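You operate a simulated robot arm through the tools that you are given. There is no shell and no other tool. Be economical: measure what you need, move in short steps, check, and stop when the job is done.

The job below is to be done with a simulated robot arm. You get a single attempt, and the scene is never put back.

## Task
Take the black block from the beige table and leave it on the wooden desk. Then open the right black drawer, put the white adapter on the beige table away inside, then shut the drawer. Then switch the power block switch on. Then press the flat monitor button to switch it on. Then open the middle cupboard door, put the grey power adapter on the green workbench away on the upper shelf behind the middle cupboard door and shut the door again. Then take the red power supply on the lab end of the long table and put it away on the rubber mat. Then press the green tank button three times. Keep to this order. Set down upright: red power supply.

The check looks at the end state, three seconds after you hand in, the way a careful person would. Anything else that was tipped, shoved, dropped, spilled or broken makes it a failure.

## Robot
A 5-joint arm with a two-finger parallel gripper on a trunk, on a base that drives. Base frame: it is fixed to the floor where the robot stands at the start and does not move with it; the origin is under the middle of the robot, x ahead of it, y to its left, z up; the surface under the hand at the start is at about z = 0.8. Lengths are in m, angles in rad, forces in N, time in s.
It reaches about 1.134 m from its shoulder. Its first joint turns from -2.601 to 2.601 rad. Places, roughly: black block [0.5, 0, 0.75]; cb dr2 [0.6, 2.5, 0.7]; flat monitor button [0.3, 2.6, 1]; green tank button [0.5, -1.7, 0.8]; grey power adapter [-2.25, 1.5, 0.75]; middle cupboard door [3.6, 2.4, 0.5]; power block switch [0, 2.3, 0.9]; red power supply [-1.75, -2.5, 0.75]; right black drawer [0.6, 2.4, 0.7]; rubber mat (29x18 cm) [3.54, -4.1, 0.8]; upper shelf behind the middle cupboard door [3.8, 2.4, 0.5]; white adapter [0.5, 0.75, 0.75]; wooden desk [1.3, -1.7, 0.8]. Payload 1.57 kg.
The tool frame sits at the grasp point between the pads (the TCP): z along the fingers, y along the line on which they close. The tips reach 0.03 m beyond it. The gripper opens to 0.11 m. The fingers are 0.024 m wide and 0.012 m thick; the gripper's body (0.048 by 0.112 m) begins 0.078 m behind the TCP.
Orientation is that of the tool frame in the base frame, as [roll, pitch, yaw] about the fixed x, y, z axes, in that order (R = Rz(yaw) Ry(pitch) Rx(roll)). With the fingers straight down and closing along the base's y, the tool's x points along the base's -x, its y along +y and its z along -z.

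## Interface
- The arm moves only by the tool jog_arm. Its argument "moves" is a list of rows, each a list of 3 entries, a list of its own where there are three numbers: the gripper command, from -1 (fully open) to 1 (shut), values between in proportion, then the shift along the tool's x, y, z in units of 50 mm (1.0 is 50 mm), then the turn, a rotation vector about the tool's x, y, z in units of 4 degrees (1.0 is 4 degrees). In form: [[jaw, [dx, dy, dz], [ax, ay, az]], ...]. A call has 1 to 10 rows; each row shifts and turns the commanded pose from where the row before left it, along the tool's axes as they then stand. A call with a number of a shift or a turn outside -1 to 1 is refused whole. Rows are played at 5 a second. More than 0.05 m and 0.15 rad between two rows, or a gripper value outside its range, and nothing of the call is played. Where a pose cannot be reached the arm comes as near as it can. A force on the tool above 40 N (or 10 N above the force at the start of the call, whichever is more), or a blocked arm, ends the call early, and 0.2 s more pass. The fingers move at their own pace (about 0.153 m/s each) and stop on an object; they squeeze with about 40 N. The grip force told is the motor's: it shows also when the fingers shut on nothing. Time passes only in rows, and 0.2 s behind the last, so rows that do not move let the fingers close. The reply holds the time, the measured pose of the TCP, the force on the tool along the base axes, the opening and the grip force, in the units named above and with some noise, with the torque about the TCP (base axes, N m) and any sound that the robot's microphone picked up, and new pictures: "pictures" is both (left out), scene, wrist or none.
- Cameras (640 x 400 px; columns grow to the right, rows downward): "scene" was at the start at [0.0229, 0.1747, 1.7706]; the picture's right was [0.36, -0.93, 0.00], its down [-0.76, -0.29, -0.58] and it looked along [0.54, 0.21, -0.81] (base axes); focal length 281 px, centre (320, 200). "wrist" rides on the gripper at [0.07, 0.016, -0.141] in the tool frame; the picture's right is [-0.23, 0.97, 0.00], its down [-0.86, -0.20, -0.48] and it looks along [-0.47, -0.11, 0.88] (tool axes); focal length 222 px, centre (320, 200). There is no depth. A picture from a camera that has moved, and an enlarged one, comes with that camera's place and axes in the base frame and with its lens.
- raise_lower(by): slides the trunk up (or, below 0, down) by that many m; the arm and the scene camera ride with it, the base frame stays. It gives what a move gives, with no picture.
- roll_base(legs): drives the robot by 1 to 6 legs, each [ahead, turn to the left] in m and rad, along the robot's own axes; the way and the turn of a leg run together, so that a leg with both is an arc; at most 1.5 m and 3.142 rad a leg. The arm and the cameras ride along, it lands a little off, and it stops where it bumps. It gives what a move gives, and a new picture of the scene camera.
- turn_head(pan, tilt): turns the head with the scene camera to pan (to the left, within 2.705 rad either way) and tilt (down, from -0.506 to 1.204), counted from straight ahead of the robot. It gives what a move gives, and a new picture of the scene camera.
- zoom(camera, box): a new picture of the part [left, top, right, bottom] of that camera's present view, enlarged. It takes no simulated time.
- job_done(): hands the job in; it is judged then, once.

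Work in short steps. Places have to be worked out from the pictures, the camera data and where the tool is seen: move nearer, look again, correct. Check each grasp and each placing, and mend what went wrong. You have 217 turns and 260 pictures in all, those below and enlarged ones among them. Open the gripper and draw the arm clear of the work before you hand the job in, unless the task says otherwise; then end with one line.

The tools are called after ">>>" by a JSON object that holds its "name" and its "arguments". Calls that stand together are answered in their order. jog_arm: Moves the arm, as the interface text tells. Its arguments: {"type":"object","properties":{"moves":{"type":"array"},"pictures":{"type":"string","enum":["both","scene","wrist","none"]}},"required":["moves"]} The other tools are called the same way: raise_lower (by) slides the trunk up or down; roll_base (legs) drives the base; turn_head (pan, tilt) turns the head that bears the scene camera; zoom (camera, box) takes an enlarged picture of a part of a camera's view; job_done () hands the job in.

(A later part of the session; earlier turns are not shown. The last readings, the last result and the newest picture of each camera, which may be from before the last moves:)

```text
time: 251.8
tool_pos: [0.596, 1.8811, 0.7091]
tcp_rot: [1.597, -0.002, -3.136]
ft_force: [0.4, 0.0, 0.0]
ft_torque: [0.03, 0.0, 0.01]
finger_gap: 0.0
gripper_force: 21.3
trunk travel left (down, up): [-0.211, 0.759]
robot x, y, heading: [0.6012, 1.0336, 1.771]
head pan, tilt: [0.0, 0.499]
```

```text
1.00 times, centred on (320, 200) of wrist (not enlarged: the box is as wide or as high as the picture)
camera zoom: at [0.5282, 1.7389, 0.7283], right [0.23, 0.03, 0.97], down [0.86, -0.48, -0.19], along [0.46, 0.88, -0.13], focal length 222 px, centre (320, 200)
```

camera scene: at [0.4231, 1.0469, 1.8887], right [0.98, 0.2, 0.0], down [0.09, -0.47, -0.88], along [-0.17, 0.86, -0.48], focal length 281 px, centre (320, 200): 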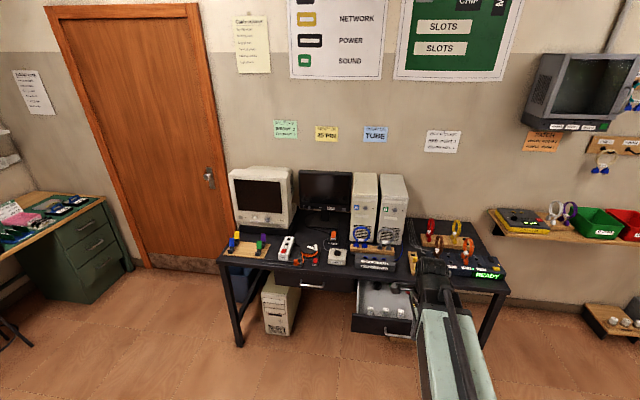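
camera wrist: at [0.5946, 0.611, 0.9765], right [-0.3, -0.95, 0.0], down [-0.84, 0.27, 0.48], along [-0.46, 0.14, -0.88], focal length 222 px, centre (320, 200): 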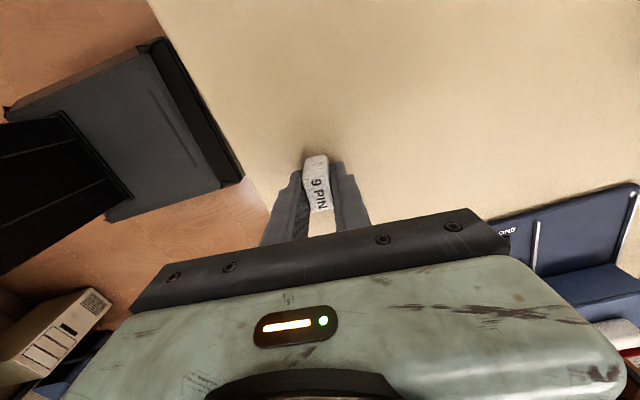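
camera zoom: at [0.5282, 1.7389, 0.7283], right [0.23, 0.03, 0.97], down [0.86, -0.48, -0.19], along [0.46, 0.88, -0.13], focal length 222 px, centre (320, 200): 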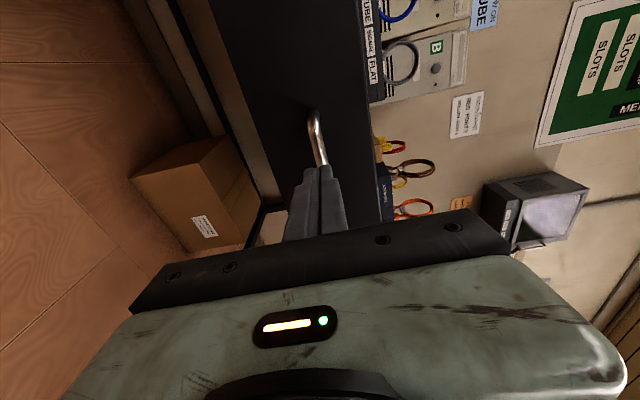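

Tips are right at the handle. I push the drawer in.

>>> {"name": "jog_arm", "arguments": {"moves": [[1, [0, 0, 0.6], [0, 0, 0]], [1, [0, 0, 0.6], [0, 0, 0]], [1, [0, 0, 0.5], [0, 0, 0]], [1, [0, 0, 0.5], [0, 0, 0]], [1, [0, 0, 0.5], [0, 0, 0]], [1, [0, 0, 0.5], [0, 0, 0]], [1, [0, 0, 0.5], [0, 0, 0]]], "pictures": "both"}}

```text
time: 253.4
tool_pos: [0.5955, 2.0664, 0.7084]
tcp_rot: [1.601, 0.001, -3.139]
ft_force: [-0.1, -0.3, -0.6]
ft_torque: [-0.01, 0.0, 0.03]
finger_gap: 0.0
gripper_force: 21.7
out of reach, approached as far as the arm can: row 5
trunk travel left (down, up): [-0.211, 0.759]
robot x, y, heading: [0.6009, 1.0345, 1.767]
head pan, tilt: [0.0, 0.499]
camera scene: at [0.4232, 1.0466, 1.2187], right [0.98, 0.2, 0.0], down [0.09, -0.47, -0.88], along [-0.17, 0.86, -0.48], focal length 281 px, centre (320, 200)
camera wrist: at [0.5281, 1.9243, 0.728], right [0.23, 0.03, 0.97], down [0.86, -0.48, -0.19], along [0.46, 0.88, -0.13], focal length 222 px, centre (320, 200)
```

scene: 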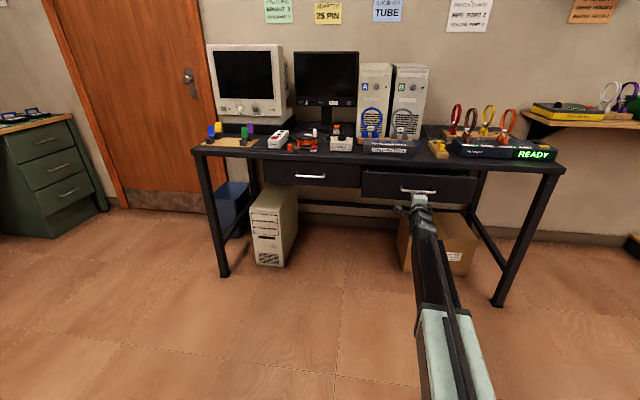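
wrist: 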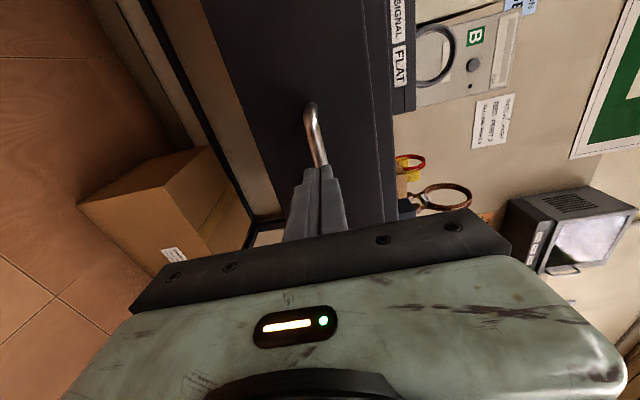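

Working; about 10 cm remain. I keep pushing in small steps.

>>> {"name": "jog_arm", "arguments": {"moves": [[1, [0, 0, 0.4], [0, 0, 0]], [1, [0, 0, 0.4], [0, 0, 0]], [1, [0, 0, 0.4], [0, 0, 0]], [1, [0, 0, 0.4], [0, 0, 0]], [1, [0, 0, 0.3], [0, 0, 0]], [1, [0, 0, 0.3], [0, 0, 0]]], "pictures": "both"}}

```text
time: 254.7
tool_pos: [0.5957, 2.1583, 0.7093]
tcp_rot: [1.6, 0.0, -3.137]
ft_force: [1.9, -11.5, 3.3]
ft_torque: [0.13, 0.04, 0.1]
finger_gap: 0.0001
gripper_force: 21.1
out of reach, approached as far as the arm can: row 4
trunk travel left (down, up): [-0.211, 0.759]
robot x, y, heading: [0.599, 1.0342, 1.765]
head pan, tilt: [0.0, 0.499]
stopped in row 6: the force on the tool passed its limit at 65 N (the readings are from after the stop); the commanded pose is now the measured one
camera scene: at [0.4234, 1.0455, 1.2189], right [0.98, 0.2, 0.0], down [0.09, -0.47, -0.88], along [-0.17, 0.86, -0.48], focal length 281 px, centre (320, 200)
camera wrist: at [0.5271, 2.0162, 0.7288], right [0.23, 0.03, 0.97], down [0.86, -0.48, -0.19], along [0.46, 0.88, -0.14], focal length 222 px, centre (320, 200)
```

scene: 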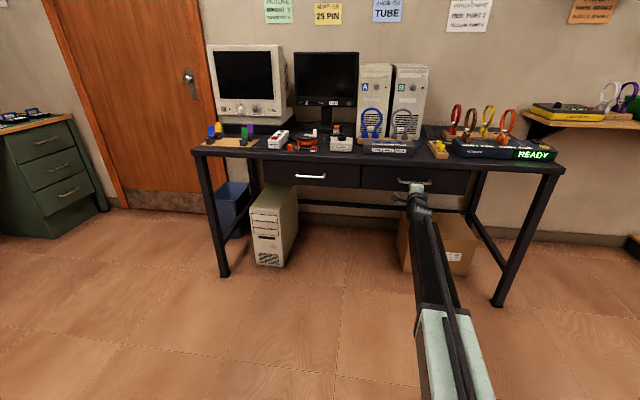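
wrist: 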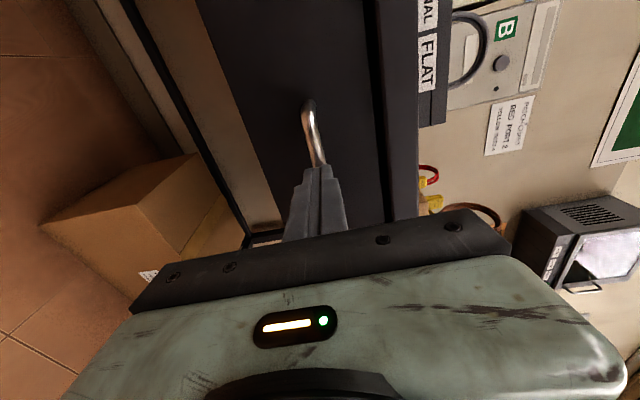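

It stopped against resistance; I check that the front is flush with the left drawer.

>>> {"name": "zoom", "arguments": {"camera": "scene", "box": [240, 140, 500, 220]}}

```text
2.46 times, centred on (370, 180) of scene
camera zoom: at [0.4234, 1.0455, 1.2189], right [0.98, 0.2, 0.0], down [0.09, -0.47, -0.88], along [-0.17, 0.86, -0.48], focal length 692 px, centre (197, 249)
```

zoom: 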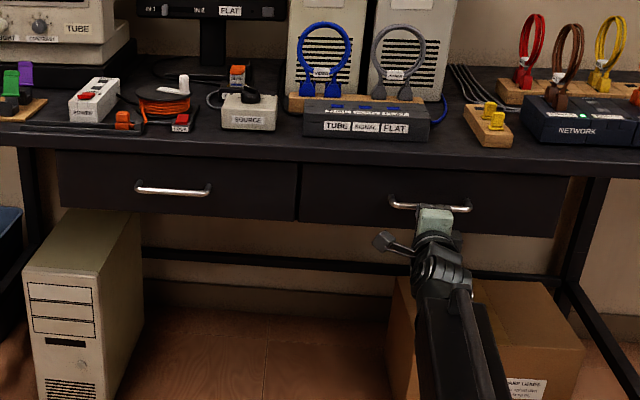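

The drawer is flush. I look closely at the power block switch and the flat monitor's button from here.

>>> {"name": "zoom", "arguments": {"camera": "scene", "box": [255, 115, 335, 165]}}

>>> {"name": "zoom", "arguments": {"camera": "scene", "box": [288, 70, 368, 120]}}

```text
8.00 times, centred on (295, 140) of scene
camera zoom: at [0.4234, 1.0455, 1.2189], right [0.98, 0.2, 0.0], down [0.09, -0.47, -0.88], along [-0.17, 0.86, -0.48], focal length 2247 px, centre (520, 680)
```

zoom: 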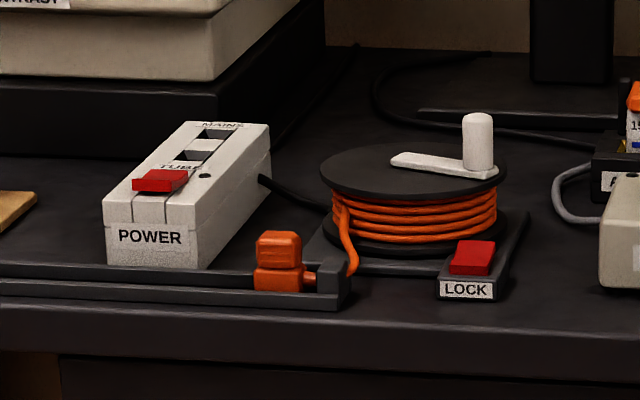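

```text
8.00 times, centred on (328, 95) of scene
camera zoom: at [0.4234, 1.0455, 1.2189], right [0.98, 0.2, 0.0], down [0.09, -0.47, -0.88], along [-0.17, 0.86, -0.48], focal length 2247 px, centre (256, 1040)
```

zoom: 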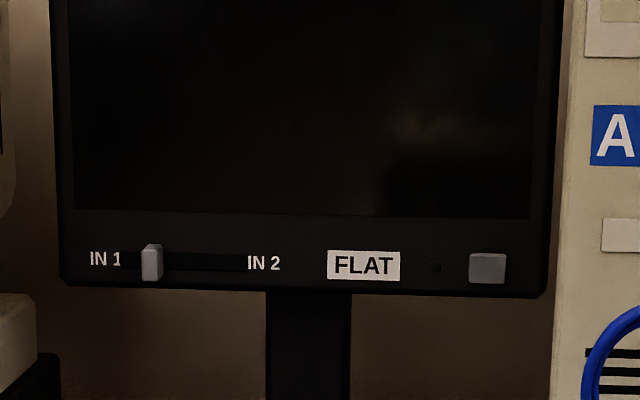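

The switch is a red paddle on the power block's top; the monitor button is the grey square, about (0.27, 2.6, 0.95). I retract, raise, turn the tool down and drive over in front of the power block.

>>> {"name": "jog_arm", "arguments": {"moves": [[1, [0, 0, -0.8], [0, 0, 0]], [1, [0, 0, -0.9], [0, 0, 0]], [1, [0, 0, -0.9], [0, 0, 0]], [1, [0, 0, -0.9], [0, 0, 0]], [1, [0, 0, -0.9], [0, 0, 0]]], "pictures": "none"}}

>>> {"name": "raise_lower", "arguments": {"by": 0.38}}

>>> {"name": "raise_lower", "arguments": {"by": 0.3}}

>>> {"name": "jog_arm", "arguments": {"moves": [[1, [0, -0.33, 0], [1, 0, 0]], [1, [0, -0.33, 0], [1, 0, 0]], [1, [0, -0.33, 0], [1, 0, 0]], [1, [0, -0.33, 0], [1, 0, 0]], [1, [0, -0.33, 0], [1, 0, 0]], [1, [0, -0.33, 0], [1, 0, 0]], [1, [0, -0.33, 0], [1, 0, 0]], [1, [0, -0.33, 0], [1, 0, 0]], [1, [0, -0.33, 0], [1, 0, 0]], [1, [0, -0.33, 0], [1, 0, 0]]], "pictures": "none"}}

>>> {"name": "jog_arm", "arguments": {"moves": [[1, [0, -0.33, 0], [1, 0, 0]], [1, [0, -0.33, 0], [1, 0, 0]], [1, [0, -0.33, 0], [1, 0, 0]], [1, [0, -0.33, 0], [1, 0, 0]], [1, [0, -0.33, 0], [1, 0, 0]], [1, [0, -0.33, 0], [1, 0, 0]], [1, [0, -0.33, 0], [1, 0, 0]], [1, [0, -0.33, 0], [1, 0, 0]], [1, [0, -0.33, 0], [1, 0, 0]], [1, [0, -0.33, 0], [1, 0, 0]]], "pictures": "none"}}

>>> {"name": "jog_arm", "arguments": {"moves": [[1, [0, -0.33, 0], [1, 0, 0]], [1, [0, -0.33, 0], [1, 0, 0]]], "pictures": "none"}}

>>> {"name": "roll_base", "arguments": {"legs": [[0, 1.376], [0.54, 0], [0, -1.376], [0.35, 0]]}}

```text
time: 255.9
tool_pos: [0.596, 1.9409, 0.7087]
tcp_rot: [1.599, 0.002, -3.136]
ft_force: [0.6, 0.2, -0.1]
ft_torque: [0.03, 0.0, 0.01]
finger_gap: 0.0
gripper_force: 21.3
out of reach, approached as far as the arm can: row 3
trunk travel left (down, up): [-0.211, 0.759]
robot x, y, heading: [0.6015, 1.0382, 1.769]
head pan, tilt: [0.0, 0.499]
```

```text
time: 259.6
tool_pos: [0.5953, 1.9395, 1.09]
tcp_rot: [1.599, 0.0, -3.137]
ft_force: [-0.7, 0.6, 0.1]
ft_torque: [0.0, -0.01, 0.02]
finger_gap: 0.0
gripper_force: 21.7
trunk travel left (down, up): [-0.591, 0.379]
robot x, y, heading: [0.5996, 1.0356, 1.768]
head pan, tilt: [0.0, 0.499]
```

```text
time: 262.6
tool_pos: [0.5957, 1.9408, 1.3885]
tcp_rot: [1.6, -0.002, -3.134]
ft_force: [0.2, 0.7, -0.3]
ft_torque: [0.01, 0.02, -0.02]
finger_gap: 0.0
gripper_force: 21.2
trunk travel left (down, up): [-0.891, 0.079]
robot x, y, heading: [0.6039, 1.0333, 1.767]
head pan, tilt: [0.0, 0.499]
```

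```text
time: 264.8
tool_pos: [0.5961, 1.8867, 1.2366]
tcp_rot: [2.303, 0.0, -3.137]
ft_force: [0.0, -0.8, -0.3]
ft_torque: [-0.03, -0.02, 0.01]
finger_gap: 0.0
gripper_force: 21.4
trunk travel left (down, up): [-0.891, 0.079]
robot x, y, heading: [0.6047, 1.0327, 1.765]
head pan, tilt: [0.0, 0.499]
```

```text
time: 267.0
tool_pos: [0.5968, 1.7467, 1.1598]
tcp_rot: [2.999, 0.001, -3.137]
ft_force: [0.0, 0.1, 0.9]
ft_torque: [0.01, -0.04, 0.0]
finger_gap: 0.0
gripper_force: 21.3
out of reach, approached as far as the arm can: row 6
trunk travel left (down, up): [-0.891, 0.079]
robot x, y, heading: [0.5998, 1.0335, 1.772]
head pan, tilt: [0.0, 0.499]
```

```text
time: 267.6
tool_pos: [0.5957, 1.7141, 1.1573]
tcp_rot: [3.138, 0.0, -3.137]
ft_force: [0.2, 0.4, -0.6]
ft_torque: [0.0, 0.01, 0.04]
finger_gap: 0.0
gripper_force: 21.7
out of reach, approached as far as the arm can: row 2
trunk travel left (down, up): [-0.891, 0.079]
robot x, y, heading: [0.5971, 1.0353, 1.771]
head pan, tilt: [0.0, 0.499]
```

```text
time: 269.7
tool_pos: [0.2243, 1.6129, 1.1589]
tcp_rot: [3.137, 0.0, -2.556]
ft_force: [0.5, 0.6, 0.4]
ft_torque: [0.02, 0.03, -0.01]
finger_gap: 0.0
gripper_force: 21.4
trunk travel left (down, up): [-0.891, 0.079]
robot x, y, heading: [0.607, 1.0586, 2.233]
head pan, tilt: [0.0, 0.499]
stopped in leg 1: the robot was blocked; the commanded pose is now the measured one
camera scene: at [0.4478, 0.9917, 1.8988], right [0.79, 0.61, 0.0], down [0.29, -0.38, -0.88], along [-0.54, 0.69, -0.48], focal length 281 px, centre (320, 200)
```

scene: 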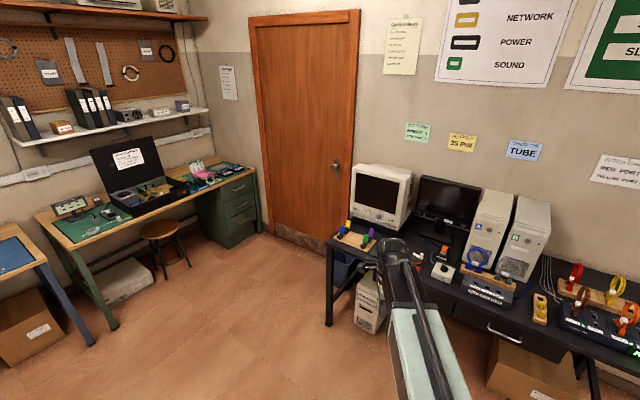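

The base corner touched the beige table. I move forward away from it, then go on.

>>> {"name": "roll_base", "arguments": {"legs": [[0.22, 0], [0, 0.908], [0.42, 0], [0, -1.376], [0.2, 0]]}}

>>> {"name": "zoom", "arguments": {"camera": "wrist", "box": [0, 0, 640, 400]}}

```text
time: 280.4
tool_pos: [-0.0766, 2.1065, 1.156]
tcp_rot: [3.139, -0.001, -3.025]
ft_force: [0.3, 0.3, -0.3]
ft_torque: [-0.08, 0.04, 0.0]
finger_gap: 0.0003
gripper_force: 21.0
trunk travel left (down, up): [-0.891, 0.079]
robot x, y, heading: [0.0069, 1.4296, 1.749]
head pan, tilt: [0.0, 0.499]
camera scene: at [-0.172, 1.4506, 1.8987], right [0.98, 0.18, 0.0], down [0.09, -0.47, -0.88], along [-0.16, 0.86, -0.48], focal length 281 px, centre (320, 200)
```

scene: 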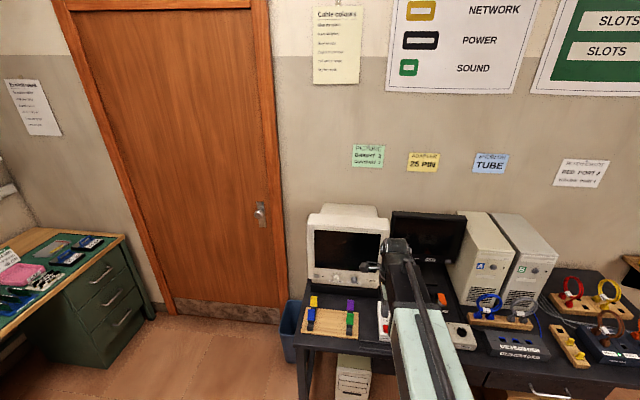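

```text
1.00 times, centred on (320, 200) of wrist (not enlarged: the box is as wide or as high as the picture)
camera zoom: at [-0.1466, 2.114, 1.2967], right [0.11, 0.99, 0.0], down [0.87, -0.1, 0.48], along [0.48, -0.05, -0.88], focal length 222 px, centre (320, 200)
```

zoom: 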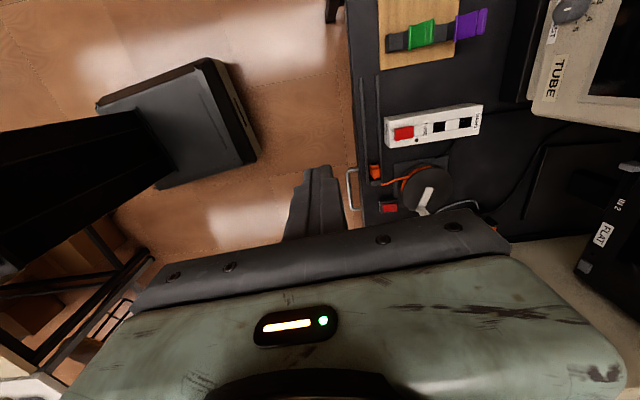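

I zoom on the switch from above.

>>> {"name": "zoom", "arguments": {"camera": "wrist", "box": [370, 90, 498, 170]}}

```text
5.00 times, centred on (434, 130) of wrist
camera zoom: at [-0.1466, 2.114, 1.2967], right [0.11, 0.99, 0.0], down [0.87, -0.1, 0.48], along [0.48, -0.05, -0.88], focal length 1111 px, centre (-250, 550)
```

zoom: 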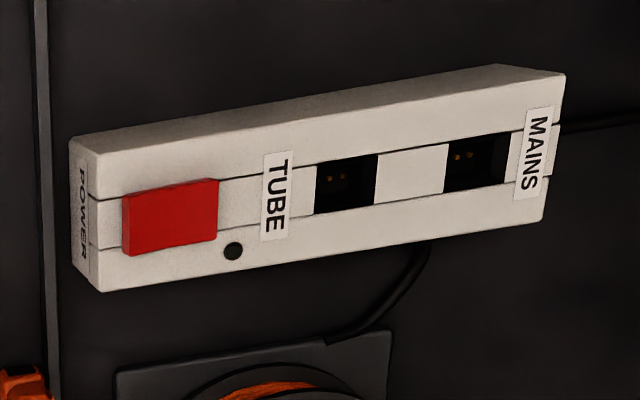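

The red rocker spans y 2.249–2.287 at x = -0.035, its near end raised. I move over its near half and lower to just above.

>>> {"name": "jog_arm", "arguments": {"moves": [[1, [-0.39, 0.951, 0], [0, 0, 0]], [1, [-0.39, 0.951, 0], [0, 0, 0]], [1, [-0.39, 0.951, 0], [0, 0, 0]], [1, [0, 0, 0], [0, 0, 0]]], "pictures": "none"}}

>>> {"name": "raise_lower", "arguments": {"by": -0.23}}

>>> {"name": "zoom", "arguments": {"camera": "wrist", "box": [200, 80, 456, 240]}}

>>> {"name": "turn_head", "arguments": {"pan": -0.1, "tilt": 0.75}}

```text
refused: row 1 steps farther than a row can; nothing moved
```

```text
time: 282.9
tool_pos: [-0.076, 2.1053, 0.9281]
tcp_rot: [3.136, 0.001, -3.024]
ft_force: [0.3, 1.2, -0.7]
ft_torque: [0.04, -0.02, 0.01]
finger_gap: 0.0003
gripper_force: 20.7
trunk travel left (down, up): [-0.661, 0.309]
robot x, y, heading: [0.0037, 1.4328, 1.753]
head pan, tilt: [0.0, 0.499]
```

```text
2.50 times, centred on (328, 160) of wrist
camera zoom: at [-0.146, 2.1118, 1.068], right [0.11, 0.99, 0.01], down [0.87, -0.1, 0.48], along [0.48, -0.05, -0.88], focal length 555 px, centre (300, 300)
```

zoom: 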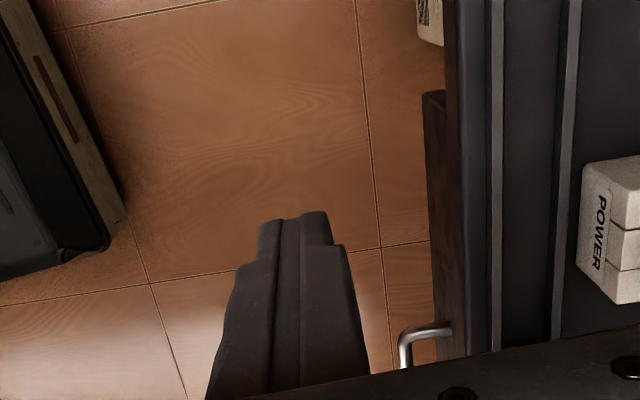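

```text
time: 283.6
tool_pos: [-0.0765, 2.1052, 0.9279]
tcp_rot: [3.136, 0.001, -3.024]
ft_force: [0.2, 0.3, -0.3]
ft_torque: [0.04, -0.01, -0.04]
finger_gap: 0.0001
gripper_force: 20.9
trunk travel left (down, up): [-0.661, 0.309]
robot x, y, heading: [0.0069, 1.4348, 1.75]
head pan, tilt: [-0.099, 0.75]
camera scene: at [-0.1617, 1.4405, 1.6468], right [1.0, 0.08, 0.0], down [0.06, -0.68, -0.73], along [-0.06, 0.73, -0.68], focal length 281 px, centre (320, 200)
```

scene: 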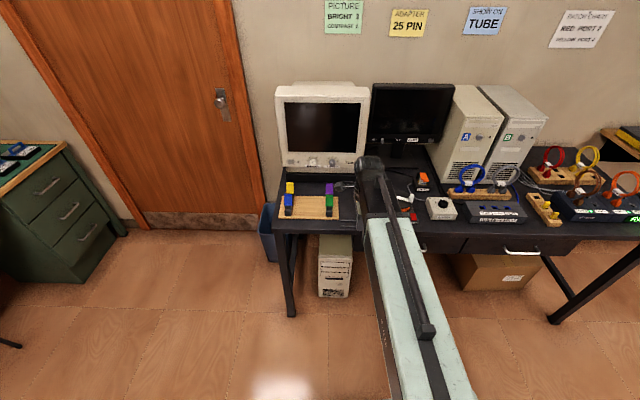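

The row was too long; I split it into four, at this height (tip about 4 cm over the block).

>>> {"name": "jog_arm", "arguments": {"moves": [[1, [-0.293, 0.713, 0], [0, 0, 0]], [1, [-0.293, 0.713, 0], [0, 0, 0]], [1, [-0.293, 0.713, 0], [0, 0, 0]], [1, [-0.293, 0.713, 0], [0, 0, 0]], [1, [0, 0, 0], [0, 0, 0]]], "pictures": "wrist"}}

>>> {"name": "zoom", "arguments": {"camera": "wrist", "box": [240, 100, 400, 200]}}

```text
time: 284.8
tool_pos: [-0.0354, 2.2551, 0.9279]
tcp_rot: [3.137, 0.0, -3.024]
ft_force: [-0.5, 0.4, 0.5]
ft_torque: [0.01, 0.0, -0.02]
finger_gap: 0.0002
gripper_force: 21.6
trunk travel left (down, up): [-0.661, 0.309]
robot x, y, heading: [0.0072, 1.433, 1.75]
head pan, tilt: [-0.099, 0.75]
camera wrist: at [-0.1051, 2.2609, 1.0678], right [0.11, 0.99, 0.01], down [0.87, -0.1, 0.48], along [0.48, -0.05, -0.88], focal length 222 px, centre (320, 200)
```

wrist: 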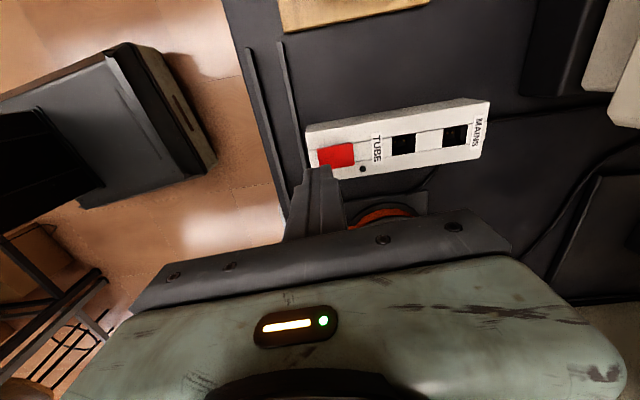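

```text
4.00 times, centred on (320, 150) of wrist
camera zoom: at [-0.1051, 2.2609, 1.0678], right [0.11, 0.99, 0.01], down [0.87, -0.1, 0.48], along [0.48, -0.05, -0.88], focal length 888 px, centre (320, 400)
```

zoom: 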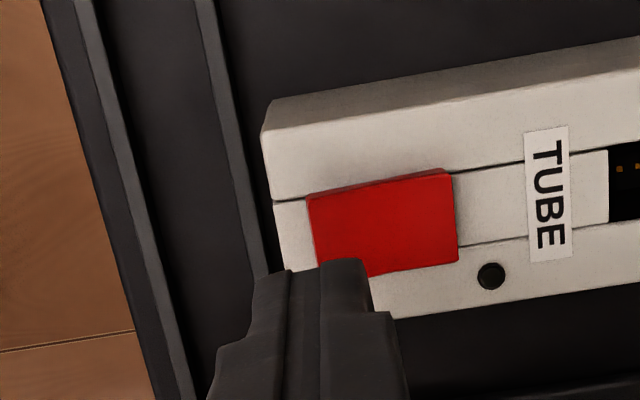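

Triangulation puts the rocker's centre at (-0.032, 2.271, 0.845), so the tip is over its near half. I come down in fine steps.

>>> {"name": "raise_lower", "arguments": {"by": -0.04}}

>>> {"name": "jog_arm", "arguments": {"moves": [[1, [0, 0, 0.08], [0, 0, 0]], [1, [0, 0, 0.08], [0, 0, 0]], [1, [0, 0, 0.08], [0, 0, 0]], [1, [0, 0, 0.08], [0, 0, 0]]], "pictures": "wrist"}}

```text
time: 285.7
tool_pos: [-0.0356, 2.2533, 0.8871]
tcp_rot: [3.138, 0.0, -3.025]
ft_force: [0.8, 0.2, -0.8]
ft_torque: [0.0, -0.02, 0.0]
finger_gap: 0.0001
gripper_force: 21.4
trunk travel left (down, up): [-0.621, 0.349]
robot x, y, heading: [0.0054, 1.4317, 1.752]
head pan, tilt: [-0.099, 0.75]
```

```text
time: 286.7
tool_pos: [-0.0363, 2.2537, 0.8864]
tcp_rot: [3.136, 0.0, -3.023]
ft_force: [-0.1, 0.5, -0.2]
ft_torque: [-0.02, 0.0, -0.03]
finger_gap: 0.0
gripper_force: 21.4
out of reach, approached as far as the arm can: row 1, 2, 3, 4
trunk travel left (down, up): [-0.621, 0.349]
robot x, y, heading: [0.0073, 1.4365, 1.751]
head pan, tilt: [-0.099, 0.75]
camera wrist: at [-0.1053, 2.2606, 1.0279], right [0.11, 0.99, 0.01], down [0.87, -0.1, 0.48], along [0.48, -0.05, -0.88], focal length 222 px, centre (320, 200)
```

wrist: 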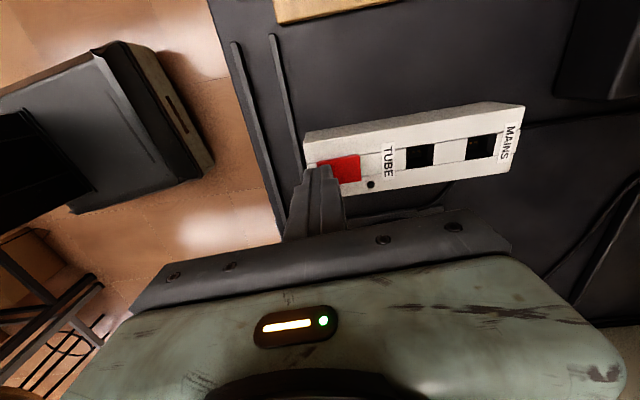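

Down only works with the trunk; I use small steps and watch force and sound.

>>> {"name": "raise_lower", "arguments": {"by": -0.008}}

>>> {"name": "raise_lower", "arguments": {"by": -0.004}}

>>> {"name": "raise_lower", "arguments": {"by": -0.003}}

```text
time: 287.2
tool_pos: [-0.0359, 2.2535, 0.8815]
tcp_rot: [3.132, 0.0, -3.024]
ft_force: [-0.6, 6.8, 24.4]
ft_torque: [0.48, -0.09, 0.03]
finger_gap: 0.0001
gripper_force: 21.1
trunk travel left (down, up): [-0.613, 0.357]
robot x, y, heading: [0.0027, 1.4324, 1.754]
head pan, tilt: [-0.099, 0.75]
```

```text
time: 287.6
tool_pos: [-0.0341, 2.2539, 0.8822]
tcp_rot: [3.132, 0.002, -3.024]
ft_force: [0.6, -2.2, 28.2]
ft_torque: [0.27, -0.1, 0.0]
finger_gap: 0.0
gripper_force: 21.4
trunk travel left (down, up): [-0.612, 0.358]
robot x, y, heading: [0.0054, 1.4319, 1.75]
head pan, tilt: [-0.099, 0.75]
stopped: the force on the tool passed its limit at 49 N (the readings are from after the stop); the commanded pose is now the measured one
```

```text
time: 287.9
tool_pos: [-0.0341, 2.2532, 0.8831]
tcp_rot: [3.127, 0.001, -3.024]
ft_force: [0.9, -2.5, 35.9]
ft_torque: [0.28, -0.06, -0.02]
finger_gap: 0.0
gripper_force: 20.7
trunk travel left (down, up): [-0.612, 0.358]
robot x, y, heading: [0.0037, 1.432, 1.753]
head pan, tilt: [-0.099, 0.75]
stopped: the force on the tool passed its limit at 46 N (the readings are from after the stop); the commanded pose is now the measured one
```

I lift and look at the switch and its lamp.

>>> {"name": "raise_lower", "arguments": {"by": 0.12}}

>>> {"name": "zoom", "arguments": {"camera": "wrist", "box": [260, 90, 420, 190]}}

```text
time: 289.4
tool_pos: [-0.0347, 2.2557, 0.9983]
tcp_rot: [3.132, 0.001, -3.026]
ft_force: [-0.7, -0.4, 0.8]
ft_torque: [0.03, 0.03, 0.0]
finger_gap: 0.0
gripper_force: 21.4
trunk travel left (down, up): [-0.732, 0.238]
robot x, y, heading: [0.0044, 1.4307, 1.754]
head pan, tilt: [-0.099, 0.75]
```

```text
4.00 times, centred on (340, 140) of wrist
camera zoom: at [-0.1054, 2.2616, 1.1386], right [0.11, 0.99, 0.01], down [0.87, -0.1, 0.48], along [0.48, -0.04, -0.88], focal length 888 px, centre (240, 440)
```

zoom: 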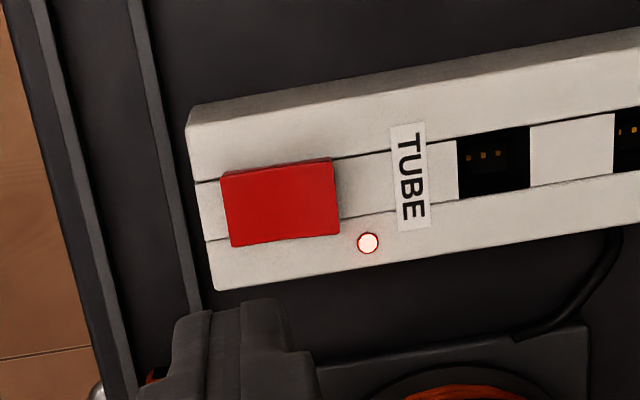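

The lamp is lit: the power block is on. Next the monitor button: I raise, retract, tilt the tool horizontal and move over in front of it.

>>> {"name": "raise_lower", "arguments": {"by": 0.15}}

>>> {"name": "jog_arm", "arguments": {"moves": [[1, [0, -0.9, 0], [0, 0, 0]], [1, [0, -0.9, 0], [0, 0, 0]], [1, [0, -0.9, 0], [0, 0, 0]], [1, [0, -0.9, 0], [0, 0, 0]], [1, [0, -0.4, 0], [0, 0, 0]], [1, [0, 0, 0], [0, 0, 0.65]], [1, [0, 0, 0], [0, 0, 0.65]]], "pictures": "none"}}

>>> {"name": "jog_arm", "arguments": {"moves": [[1, [0, 0.33, 0], [-1, 0, 0]], [1, [0, 0.33, 0], [-1, 0, 0]], [1, [0, 0.33, 0], [-1, 0, 0]], [1, [0, 0.33, 0], [-1, 0, 0]], [1, [0, 0.33, 0], [-1, 0, 0]], [1, [0, 0.33, 0], [-1, 0, 0]], [1, [0, 0.33, 0], [-1, 0, 0]], [1, [0, 0.33, 0], [-1, 0, 0]], [1, [0, 0.33, 0], [-1, 0, 0]], [1, [0, 0.33, 0], [-1, 0, 0]]], "pictures": "none"}}

>>> {"name": "jog_arm", "arguments": {"moves": [[1, [0, 0.33, 0], [-1, 0, 0]], [1, [0, 0.33, 0], [-1, 0, 0]], [1, [0, 0.33, 0], [-1, 0, 0]], [1, [0, 0.33, 0], [-1, 0, 0]], [1, [0, 0.33, 0], [-1, 0, 0]], [1, [0, 0.33, 0], [-1, 0, 0]], [1, [0, 0.33, 0], [-1, 0, 0]], [1, [0, 0.33, 0], [-1, 0, 0]], [1, [0, 0.33, 0], [-1, 0, 0]], [1, [0, 0.33, 0], [-1, 0, 0]]], "pictures": "none"}}

>>> {"name": "jog_arm", "arguments": {"moves": [[1, [0, 0.33, 0], [-1, 0, 0]], [1, [0, 0.33, 0], [-1, 0, 0]], [1, [0, 0.17, 0], [-0.5, 0, 0]]], "pictures": "none"}}

>>> {"name": "roll_base", "arguments": {"legs": [[0, -1.75], [0.28, 0], [0, 1.73]]}}

```text
time: 291.2
tool_pos: [-0.0349, 2.2561, 1.147]
tcp_rot: [3.131, 0.002, -3.025]
ft_force: [0.1, 0.1, 0.5]
ft_torque: [0.0, 0.0, -0.02]
finger_gap: 0.0
gripper_force: 21.3
trunk travel left (down, up): [-0.882, 0.088]
robot x, y, heading: [-0.0001, 1.4334, 1.748]
head pan, tilt: [-0.099, 0.75]
```

```text
time: 292.8
tool_pos: [-0.0129, 2.057, 1.1489]
tcp_rot: [3.131, 0.0, -3.115]
ft_force: [-1.1, 0.2, -0.1]
ft_torque: [0.04, 0.01, 0.0]
finger_gap: 0.0
gripper_force: 21.8
trunk travel left (down, up): [-0.882, 0.088]
robot x, y, heading: [0.0028, 1.4327, 1.749]
head pan, tilt: [-0.099, 0.75]
```

```text
time: 295.0
tool_pos: [-0.0162, 2.2093, 1.2051]
tcp_rot: [2.433, 0.0, -3.115]
ft_force: [0.0, -0.3, 0.0]
ft_torque: [-0.03, 0.01, 0.04]
finger_gap: 0.0
gripper_force: 21.8
out of reach, approached as far as the arm can: row 1, 7
trunk travel left (down, up): [-0.882, 0.088]
robot x, y, heading: [0.0051, 1.4298, 1.76]
head pan, tilt: [-0.099, 0.75]
```

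```text
time: 297.2
tool_pos: [-0.0185, 2.2948, 1.3487]
tcp_rot: [1.735, 0.001, -3.115]
ft_force: [0.0, 0.4, -0.1]
ft_torque: [-0.04, 0.01, -0.03]
finger_gap: 0.0
gripper_force: 20.9
out of reach, approached as far as the arm can: row 3
trunk travel left (down, up): [-0.882, 0.088]
robot x, y, heading: [0.009, 1.4367, 1.75]
head pan, tilt: [-0.099, 0.75]
```

```text
time: 298.0
tool_pos: [-0.0165, 2.2999, 1.3827]
tcp_rot: [1.591, 0.0, -3.125]
ft_force: [0.0, 0.0, 0.3]
ft_torque: [0.01, -0.01, -0.04]
finger_gap: 0.0001
gripper_force: 21.2
out of reach, approached as far as the arm can: row 3
trunk travel left (down, up): [-0.882, 0.088]
robot x, y, heading: [0.0043, 1.4318, 1.754]
head pan, tilt: [-0.099, 0.75]
```

```text
time: 299.3
tool_pos: [0.0925, 2.2938, 1.3824]
tcp_rot: [1.59, 0.001, 3.034]
ft_force: [0.0, 0.1, 0.3]
ft_torque: [0.01, -0.02, -0.05]
finger_gap: 0.0
gripper_force: 21.2
trunk travel left (down, up): [-0.882, 0.088]
robot x, y, heading: [0.0, 1.4333, 1.657]
head pan, tilt: [-0.099, 0.75]
stopped in leg 1: the robot was blocked; the commanded pose is now the measured one
camera scene: at [-0.1617, 1.4559, 1.8675], right [1.0, -0.02, 0.0], down [-0.01, -0.68, -0.73], along [0.01, 0.73, -0.68], focal length 281 px, centre (320, 200)
```

scene: 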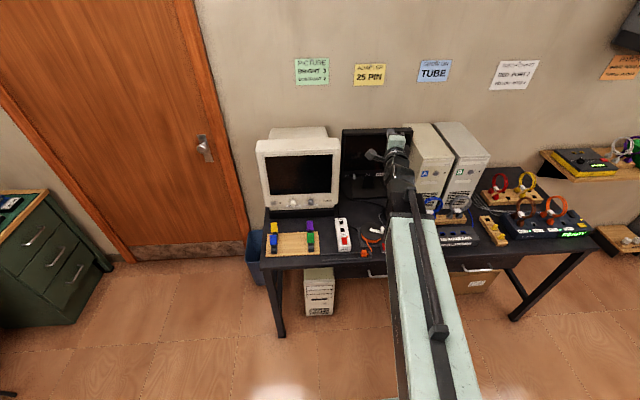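

The turn was blocked for no visible reason; I back off a little and try the turn in the open.

>>> {"name": "roll_base", "arguments": {"legs": [[-0.12, 0], [0, -1.64], [0.28, 0], [0, 1.73]]}}

```text
time: 301.5
tool_pos: [0.2271, 2.1518, 1.383]
tcp_rot: [1.59, 0.002, 2.884]
ft_force: [-0.3, 0.8, 0.5]
ft_torque: [0.0, -0.02, -0.05]
finger_gap: 0.0
gripper_force: 21.5
trunk travel left (down, up): [-0.882, 0.088]
robot x, y, heading: [0.0118, 1.3133, 1.532]
head pan, tilt: [-0.099, 0.75]
stopped in leg 2: the robot was blocked; the commanded pose is now the measured one
camera scene: at [-0.1493, 1.3554, 1.8675], right [0.99, -0.14, 0.0], down [-0.09, -0.68, -0.73], along [0.1, 0.72, -0.68], focal length 281 px, centre (320, 200)
```

scene: 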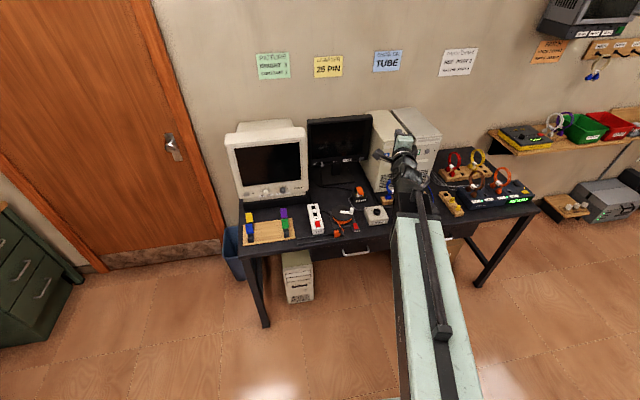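

Still blocked. I look at what stands beside and behind the base.

>>> {"name": "turn_head", "arguments": {"pan": -2.4, "tilt": 1.0}}

>>> {"name": "turn_head", "arguments": {"pan": 2.4, "tilt": 1.0}}

```text
time: 303.6
tool_pos: [0.2287, 2.1513, 1.3811]
tcp_rot: [1.59, 0.002, 2.885]
ft_force: [0.7, 0.7, -0.1]
ft_torque: [0.01, -0.05, -0.01]
finger_gap: 0.0002
gripper_force: 21.2
trunk travel left (down, up): [-0.882, 0.088]
robot x, y, heading: [0.0137, 1.3107, 1.538]
head pan, tilt: [-2.4, 1.0]
camera scene: at [-0.1145, 1.2205, 1.8484], right [-0.76, -0.65, 0.0], down [-0.55, 0.64, -0.54], along [0.35, -0.41, -0.84], focal length 281 px, centre (320, 200)
```

scene: 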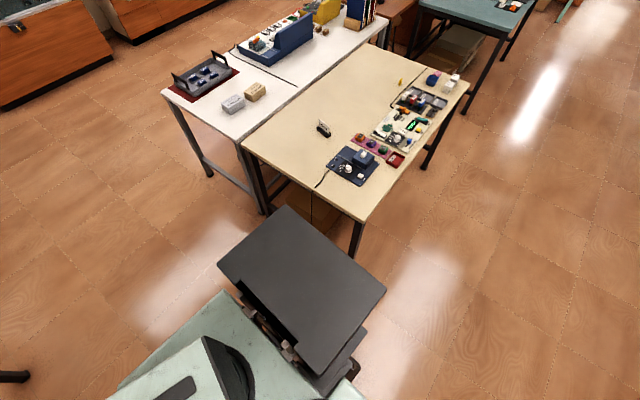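

```text
time: 307.4
tool_pos: [0.2289, 2.1527, 1.3818]
tcp_rot: [1.591, 0.003, 2.884]
ft_force: [0.4, 0.0, 0.2]
ft_torque: [0.0, -0.02, -0.02]
finger_gap: 0.0002
gripper_force: 21.5
trunk travel left (down, up): [-0.882, 0.088]
robot x, y, heading: [0.0091, 1.311, 1.533]
head pan, tilt: [2.4, 1.0]
camera scene: at [-0.2086, 1.2239, 1.8484], right [-0.71, 0.7, 0.0], down [0.59, 0.6, -0.54], along [-0.38, -0.38, -0.84], focal length 281 px, centre (320, 200)
```

scene: 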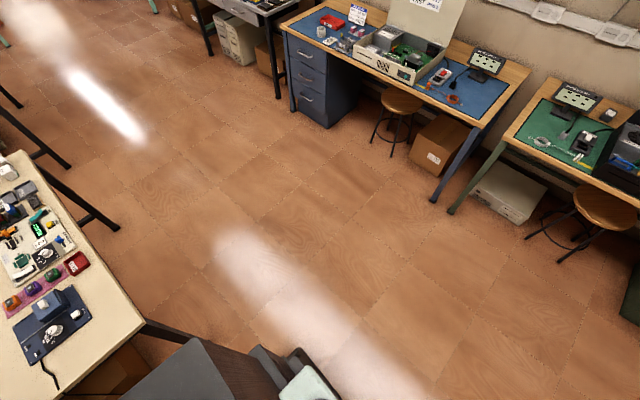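

The arm already points about at the button's bearing, so turning isn't needed: I simply drive forward and view the monitor with the wrist camera.

>>> {"name": "roll_base", "arguments": {"legs": [[0.2, 0]]}}

>>> {"name": "turn_head", "arguments": {"pan": -0.2, "tilt": 0.55}}

>>> {"name": "raise_lower", "arguments": {"by": -0.3}}

>>> {"name": "zoom", "arguments": {"camera": "wrist", "box": [0, 0, 640, 400]}}

```text
time: 309.0
tool_pos: [0.2365, 2.3522, 1.3815]
tcp_rot: [1.591, 0.001, 2.883]
ft_force: [-0.3, -0.2, 0.8]
ft_torque: [0.0, -0.05, 0.01]
finger_gap: 0.0
gripper_force: 21.5
trunk travel left (down, up): [-0.882, 0.088]
robot x, y, heading: [0.0188, 1.5164, 1.534]
head pan, tilt: [2.4, 1.0]
camera scene: at [-0.2012, 1.4253, 1.8484], right [-0.71, 0.7, 0.0], down [0.59, 0.6, -0.54], along [-0.38, -0.39, -0.84], focal length 281 px, centre (320, 200)
```

scene: 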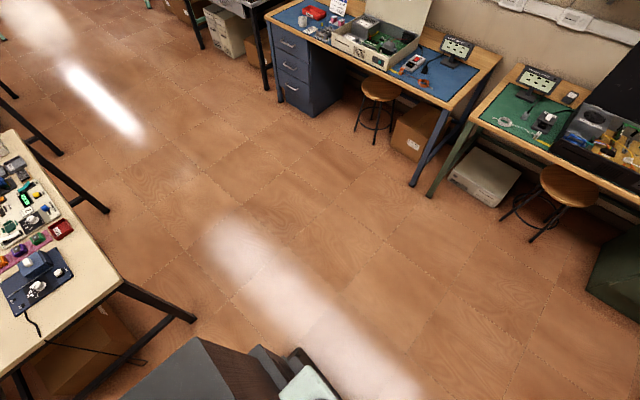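

```text
time: 311.4
tool_pos: [0.2359, 2.3521, 1.3824]
tcp_rot: [1.591, 0.003, 2.885]
ft_force: [0.0, -0.3, 0.7]
ft_torque: [-0.02, -0.01, -0.02]
finger_gap: 0.0002
gripper_force: 21.6
trunk travel left (down, up): [-0.882, 0.088]
robot x, y, heading: [0.0184, 1.5174, 1.536]
head pan, tilt: [-0.201, 0.55]
camera scene: at [-0.1313, 1.5611, 1.8849], right [0.97, -0.23, 0.0], down [-0.12, -0.51, -0.85], along [0.2, 0.83, -0.52], focal length 281 px, centre (320, 200)
```

scene: 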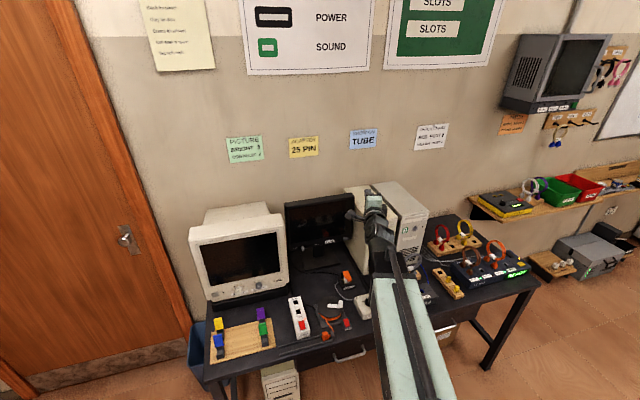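

```text
time: 314.4
tool_pos: [0.237, 2.3511, 1.0819]
tcp_rot: [1.592, 0.001, 2.883]
ft_force: [0.6, -0.5, -0.7]
ft_torque: [-0.03, 0.01, -0.01]
finger_gap: 0.0
gripper_force: 21.6
trunk travel left (down, up): [-0.582, 0.388]
robot x, y, heading: [0.0228, 1.5142, 1.533]
head pan, tilt: [-0.201, 0.55]
```

```text
1.00 times, centred on (320, 200) of wrist (not enlarged: the box is as wide or as high as the picture)
camera zoom: at [0.134, 2.2328, 1.0995], right [0.22, -0.04, 0.97], down [0.7, -0.68, -0.19], along [0.67, 0.73, -0.13], focal length 222 px, centre (320, 200)
```

zoom: 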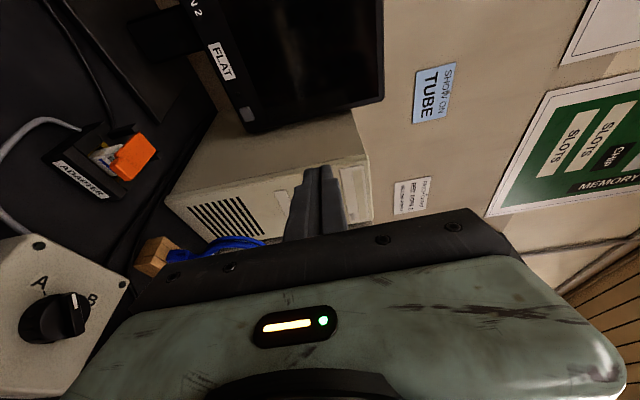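

Two views agree: button at (0.270, 2.645, 0.947). I drive 10 cm closer and lower to its height.

>>> {"name": "roll_base", "arguments": {"legs": [[0.1, 0]]}}

>>> {"name": "raise_lower", "arguments": {"by": -0.133}}

>>> {"name": "zoom", "arguments": {"camera": "wrist", "box": [0, 0, 640, 400]}}

```text
time: 315.5
tool_pos: [0.2402, 2.4532, 1.0813]
tcp_rot: [1.591, 0.002, 2.886]
ft_force: [1.5, 0.7, 0.0]
ft_torque: [-0.04, -0.02, 0.0]
finger_gap: 0.0
gripper_force: 20.8
trunk travel left (down, up): [-0.582, 0.388]
robot x, y, heading: [0.0211, 1.6141, 1.53]
head pan, tilt: [-0.201, 0.55]
camera scene: at [-0.1276, 1.6623, 1.5849], right [0.97, -0.23, 0.0], down [-0.12, -0.51, -0.85], along [0.2, 0.83, -0.52], focal length 281 px, centre (320, 200)
```

scene: 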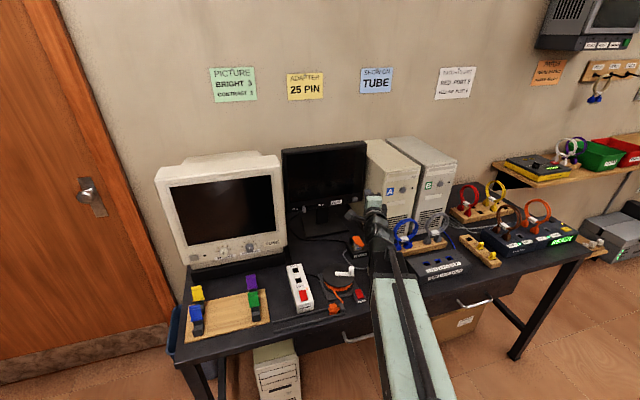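

```text
time: 317.1
tool_pos: [0.2398, 2.4544, 0.9492]
tcp_rot: [1.589, 0.002, 2.885]
ft_force: [0.0, 0.2, -0.1]
ft_torque: [-0.02, -0.01, 0.01]
finger_gap: 0.0
gripper_force: 21.5
trunk travel left (down, up): [-0.449, 0.521]
robot x, y, heading: [0.0227, 1.6164, 1.532]
head pan, tilt: [-0.201, 0.55]
```

```text
1.00 times, centred on (320, 200) of wrist (not enlarged: the box is as wide or as high as the picture)
camera zoom: at [0.1376, 2.3345, 0.9665], right [0.22, -0.04, 0.97], down [0.7, -0.68, -0.19], along [0.67, 0.73, -0.13], focal length 222 px, centre (320, 200)
```

zoom: 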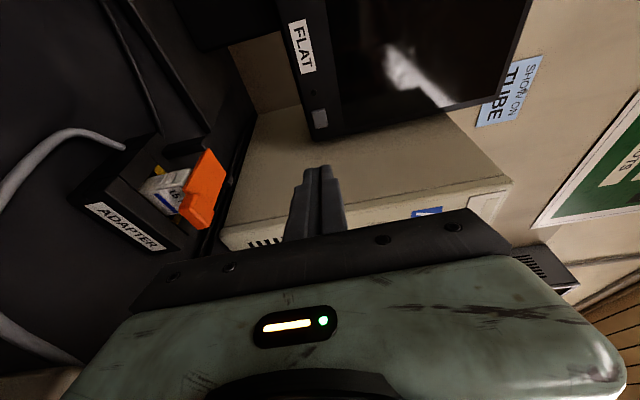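

The button stays at (0.268, 2.645, 0.948). I advance to just in front of it, then press in fine steps.

>>> {"name": "jog_arm", "arguments": {"moves": [[1, [0.13, 0, 0.9], [0, 0.1, 0]], [1, [0.13, 0, 0.9], [0, 0.1, 0]], [1, [0.14, 0, 0.9], [0, 0.1, 0]], [1, [0, 0, 0], [0, 0, 0]]], "pictures": "wrist"}}

>>> {"name": "zoom", "arguments": {"camera": "wrist", "box": [240, 80, 400, 180]}}

```text
time: 318.1
tool_pos: [0.253, 2.5896, 0.949]
tcp_rot: [1.593, 0.001, 2.906]
ft_force: [-0.2, -0.2, 0.1]
ft_torque: [0.01, 0.01, 0.02]
finger_gap: 0.0
gripper_force: 21.3
trunk travel left (down, up): [-0.449, 0.521]
robot x, y, heading: [0.0225, 1.6152, 1.537]
head pan, tilt: [-0.201, 0.55]
camera wrist: at [0.1534, 2.468, 0.9663], right [0.22, -0.03, 0.97], down [0.72, -0.67, -0.19], along [0.66, 0.74, -0.13], focal length 222 px, centre (320, 200)
```

wrist: 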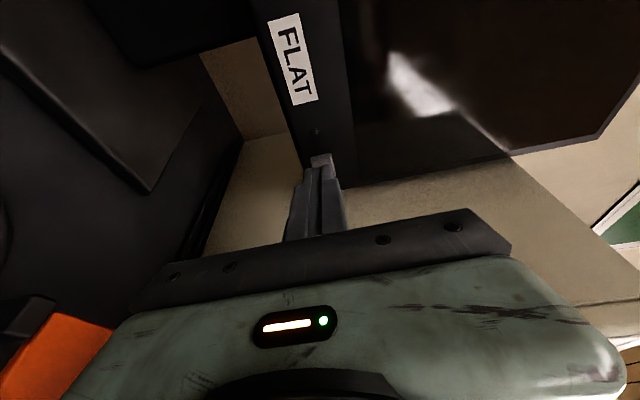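

```text
4.00 times, centred on (320, 130) of wrist
camera zoom: at [0.1534, 2.468, 0.9663], right [0.22, -0.03, 0.97], down [0.72, -0.67, -0.19], along [0.66, 0.74, -0.13], focal length 888 px, centre (320, 480)
```

zoom: 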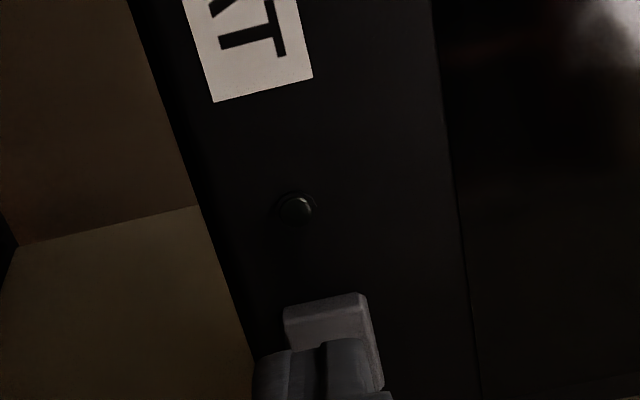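

The tip is right in front of the button. I press gently.

>>> {"name": "jog_arm", "arguments": {"moves": [[1, [0, 0, 0.12], [0, 0, 0]], [1, [0, 0, 0.12], [0, 0, 0]], [1, [0, 0, 0.08], [0, 0, 0]], [1, [0, 0, 0.06], [0, 0, 0]]], "pictures": "wrist"}}

```text
time: 319.1
tool_pos: [0.258, 2.6073, 0.949]
tcp_rot: [1.591, 0.002, 2.907]
ft_force: [-1.5, -2.6, 0.1]
ft_torque: [0.02, -0.05, 0.09]
finger_gap: 0.0
gripper_force: 21.3
trunk travel left (down, up): [-0.449, 0.521]
robot x, y, heading: [0.0282, 1.6183, 1.534]
head pan, tilt: [-0.201, 0.55]
heard: click
camera wrist: at [0.1579, 2.4863, 0.9665], right [0.22, -0.03, 0.97], down [0.72, -0.67, -0.19], along [0.66, 0.74, -0.13], focal length 222 px, centre (320, 200)
```

wrist: 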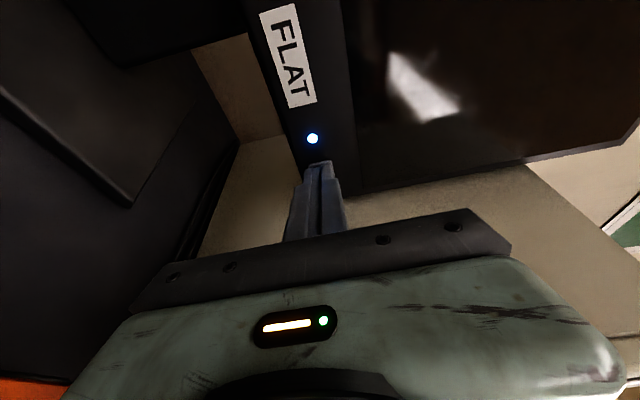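

Click heard and the lamp is lit: monitor on. I retract, raise, back off and turn towards the cupboard.

>>> {"name": "jog_arm", "arguments": {"moves": [[1, [0, 0, -0.4], [0, 0, 0]], [1, [0, 0, -0.9], [0, 0, 0]], [1, [0, 0, -0.9], [0, 0, 0]], [1, [0, 0, -0.9], [0, 0, 0]], [1, [0, 0, -0.9], [0, 0, 0]], [1, [0, 0, -0.9], [0, 0, 0]]], "pictures": "none"}}

>>> {"name": "raise_lower", "arguments": {"by": 0.38}}

>>> {"name": "roll_base", "arguments": {"legs": [[-0.35, 0], [0, -1.53]]}}

```text
time: 320.5
tool_pos: [0.2083, 2.4044, 0.9501]
tcp_rot: [1.59, 0.002, 2.904]
ft_force: [0.4, -0.1, 1.1]
ft_torque: [-0.05, -0.02, -0.01]
finger_gap: 0.0
gripper_force: 20.8
out of reach, approached as far as the arm can: row 6
trunk travel left (down, up): [-0.449, 0.521]
robot x, y, heading: [0.0208, 1.6111, 1.538]
head pan, tilt: [-0.201, 0.55]
```

```text
time: 324.2
tool_pos: [0.2079, 2.4043, 1.3284]
tcp_rot: [1.59, 0.002, 2.906]
ft_force: [0.8, -0.1, 0.3]
ft_torque: [0.04, 0.01, -0.02]
finger_gap: 0.0001
gripper_force: 21.0
trunk travel left (down, up): [-0.829, 0.141]
robot x, y, heading: [0.0224, 1.6179, 1.532]
head pan, tilt: [-0.201, 0.55]
```

```text
time: 327.4
tool_pos: [0.3002, 2.0169, 1.3302]
tcp_rot: [1.591, 0.004, 2.769]
ft_force: [0.0, 0.9, 0.2]
ft_torque: [0.0, 0.0, 0.0]
finger_gap: 0.0001
gripper_force: 21.5
trunk travel left (down, up): [-0.829, 0.141]
robot x, y, heading: [0.0092, 1.2584, 1.43]
head pan, tilt: [-0.201, 0.55]
stopped in leg 2: the robot was blocked; the commanded pose is now the measured one
camera scene: at [-0.1364, 1.3243, 1.8319], right [0.94, -0.34, 0.0], down [-0.18, -0.49, -0.85], along [0.29, 0.8, -0.52], focal length 281 px, centre (320, 200)
```

scene: 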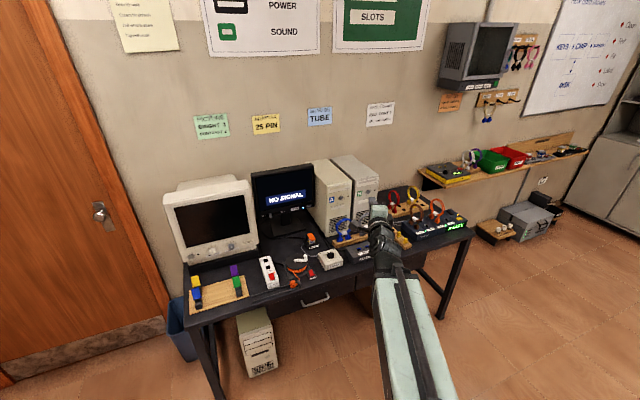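

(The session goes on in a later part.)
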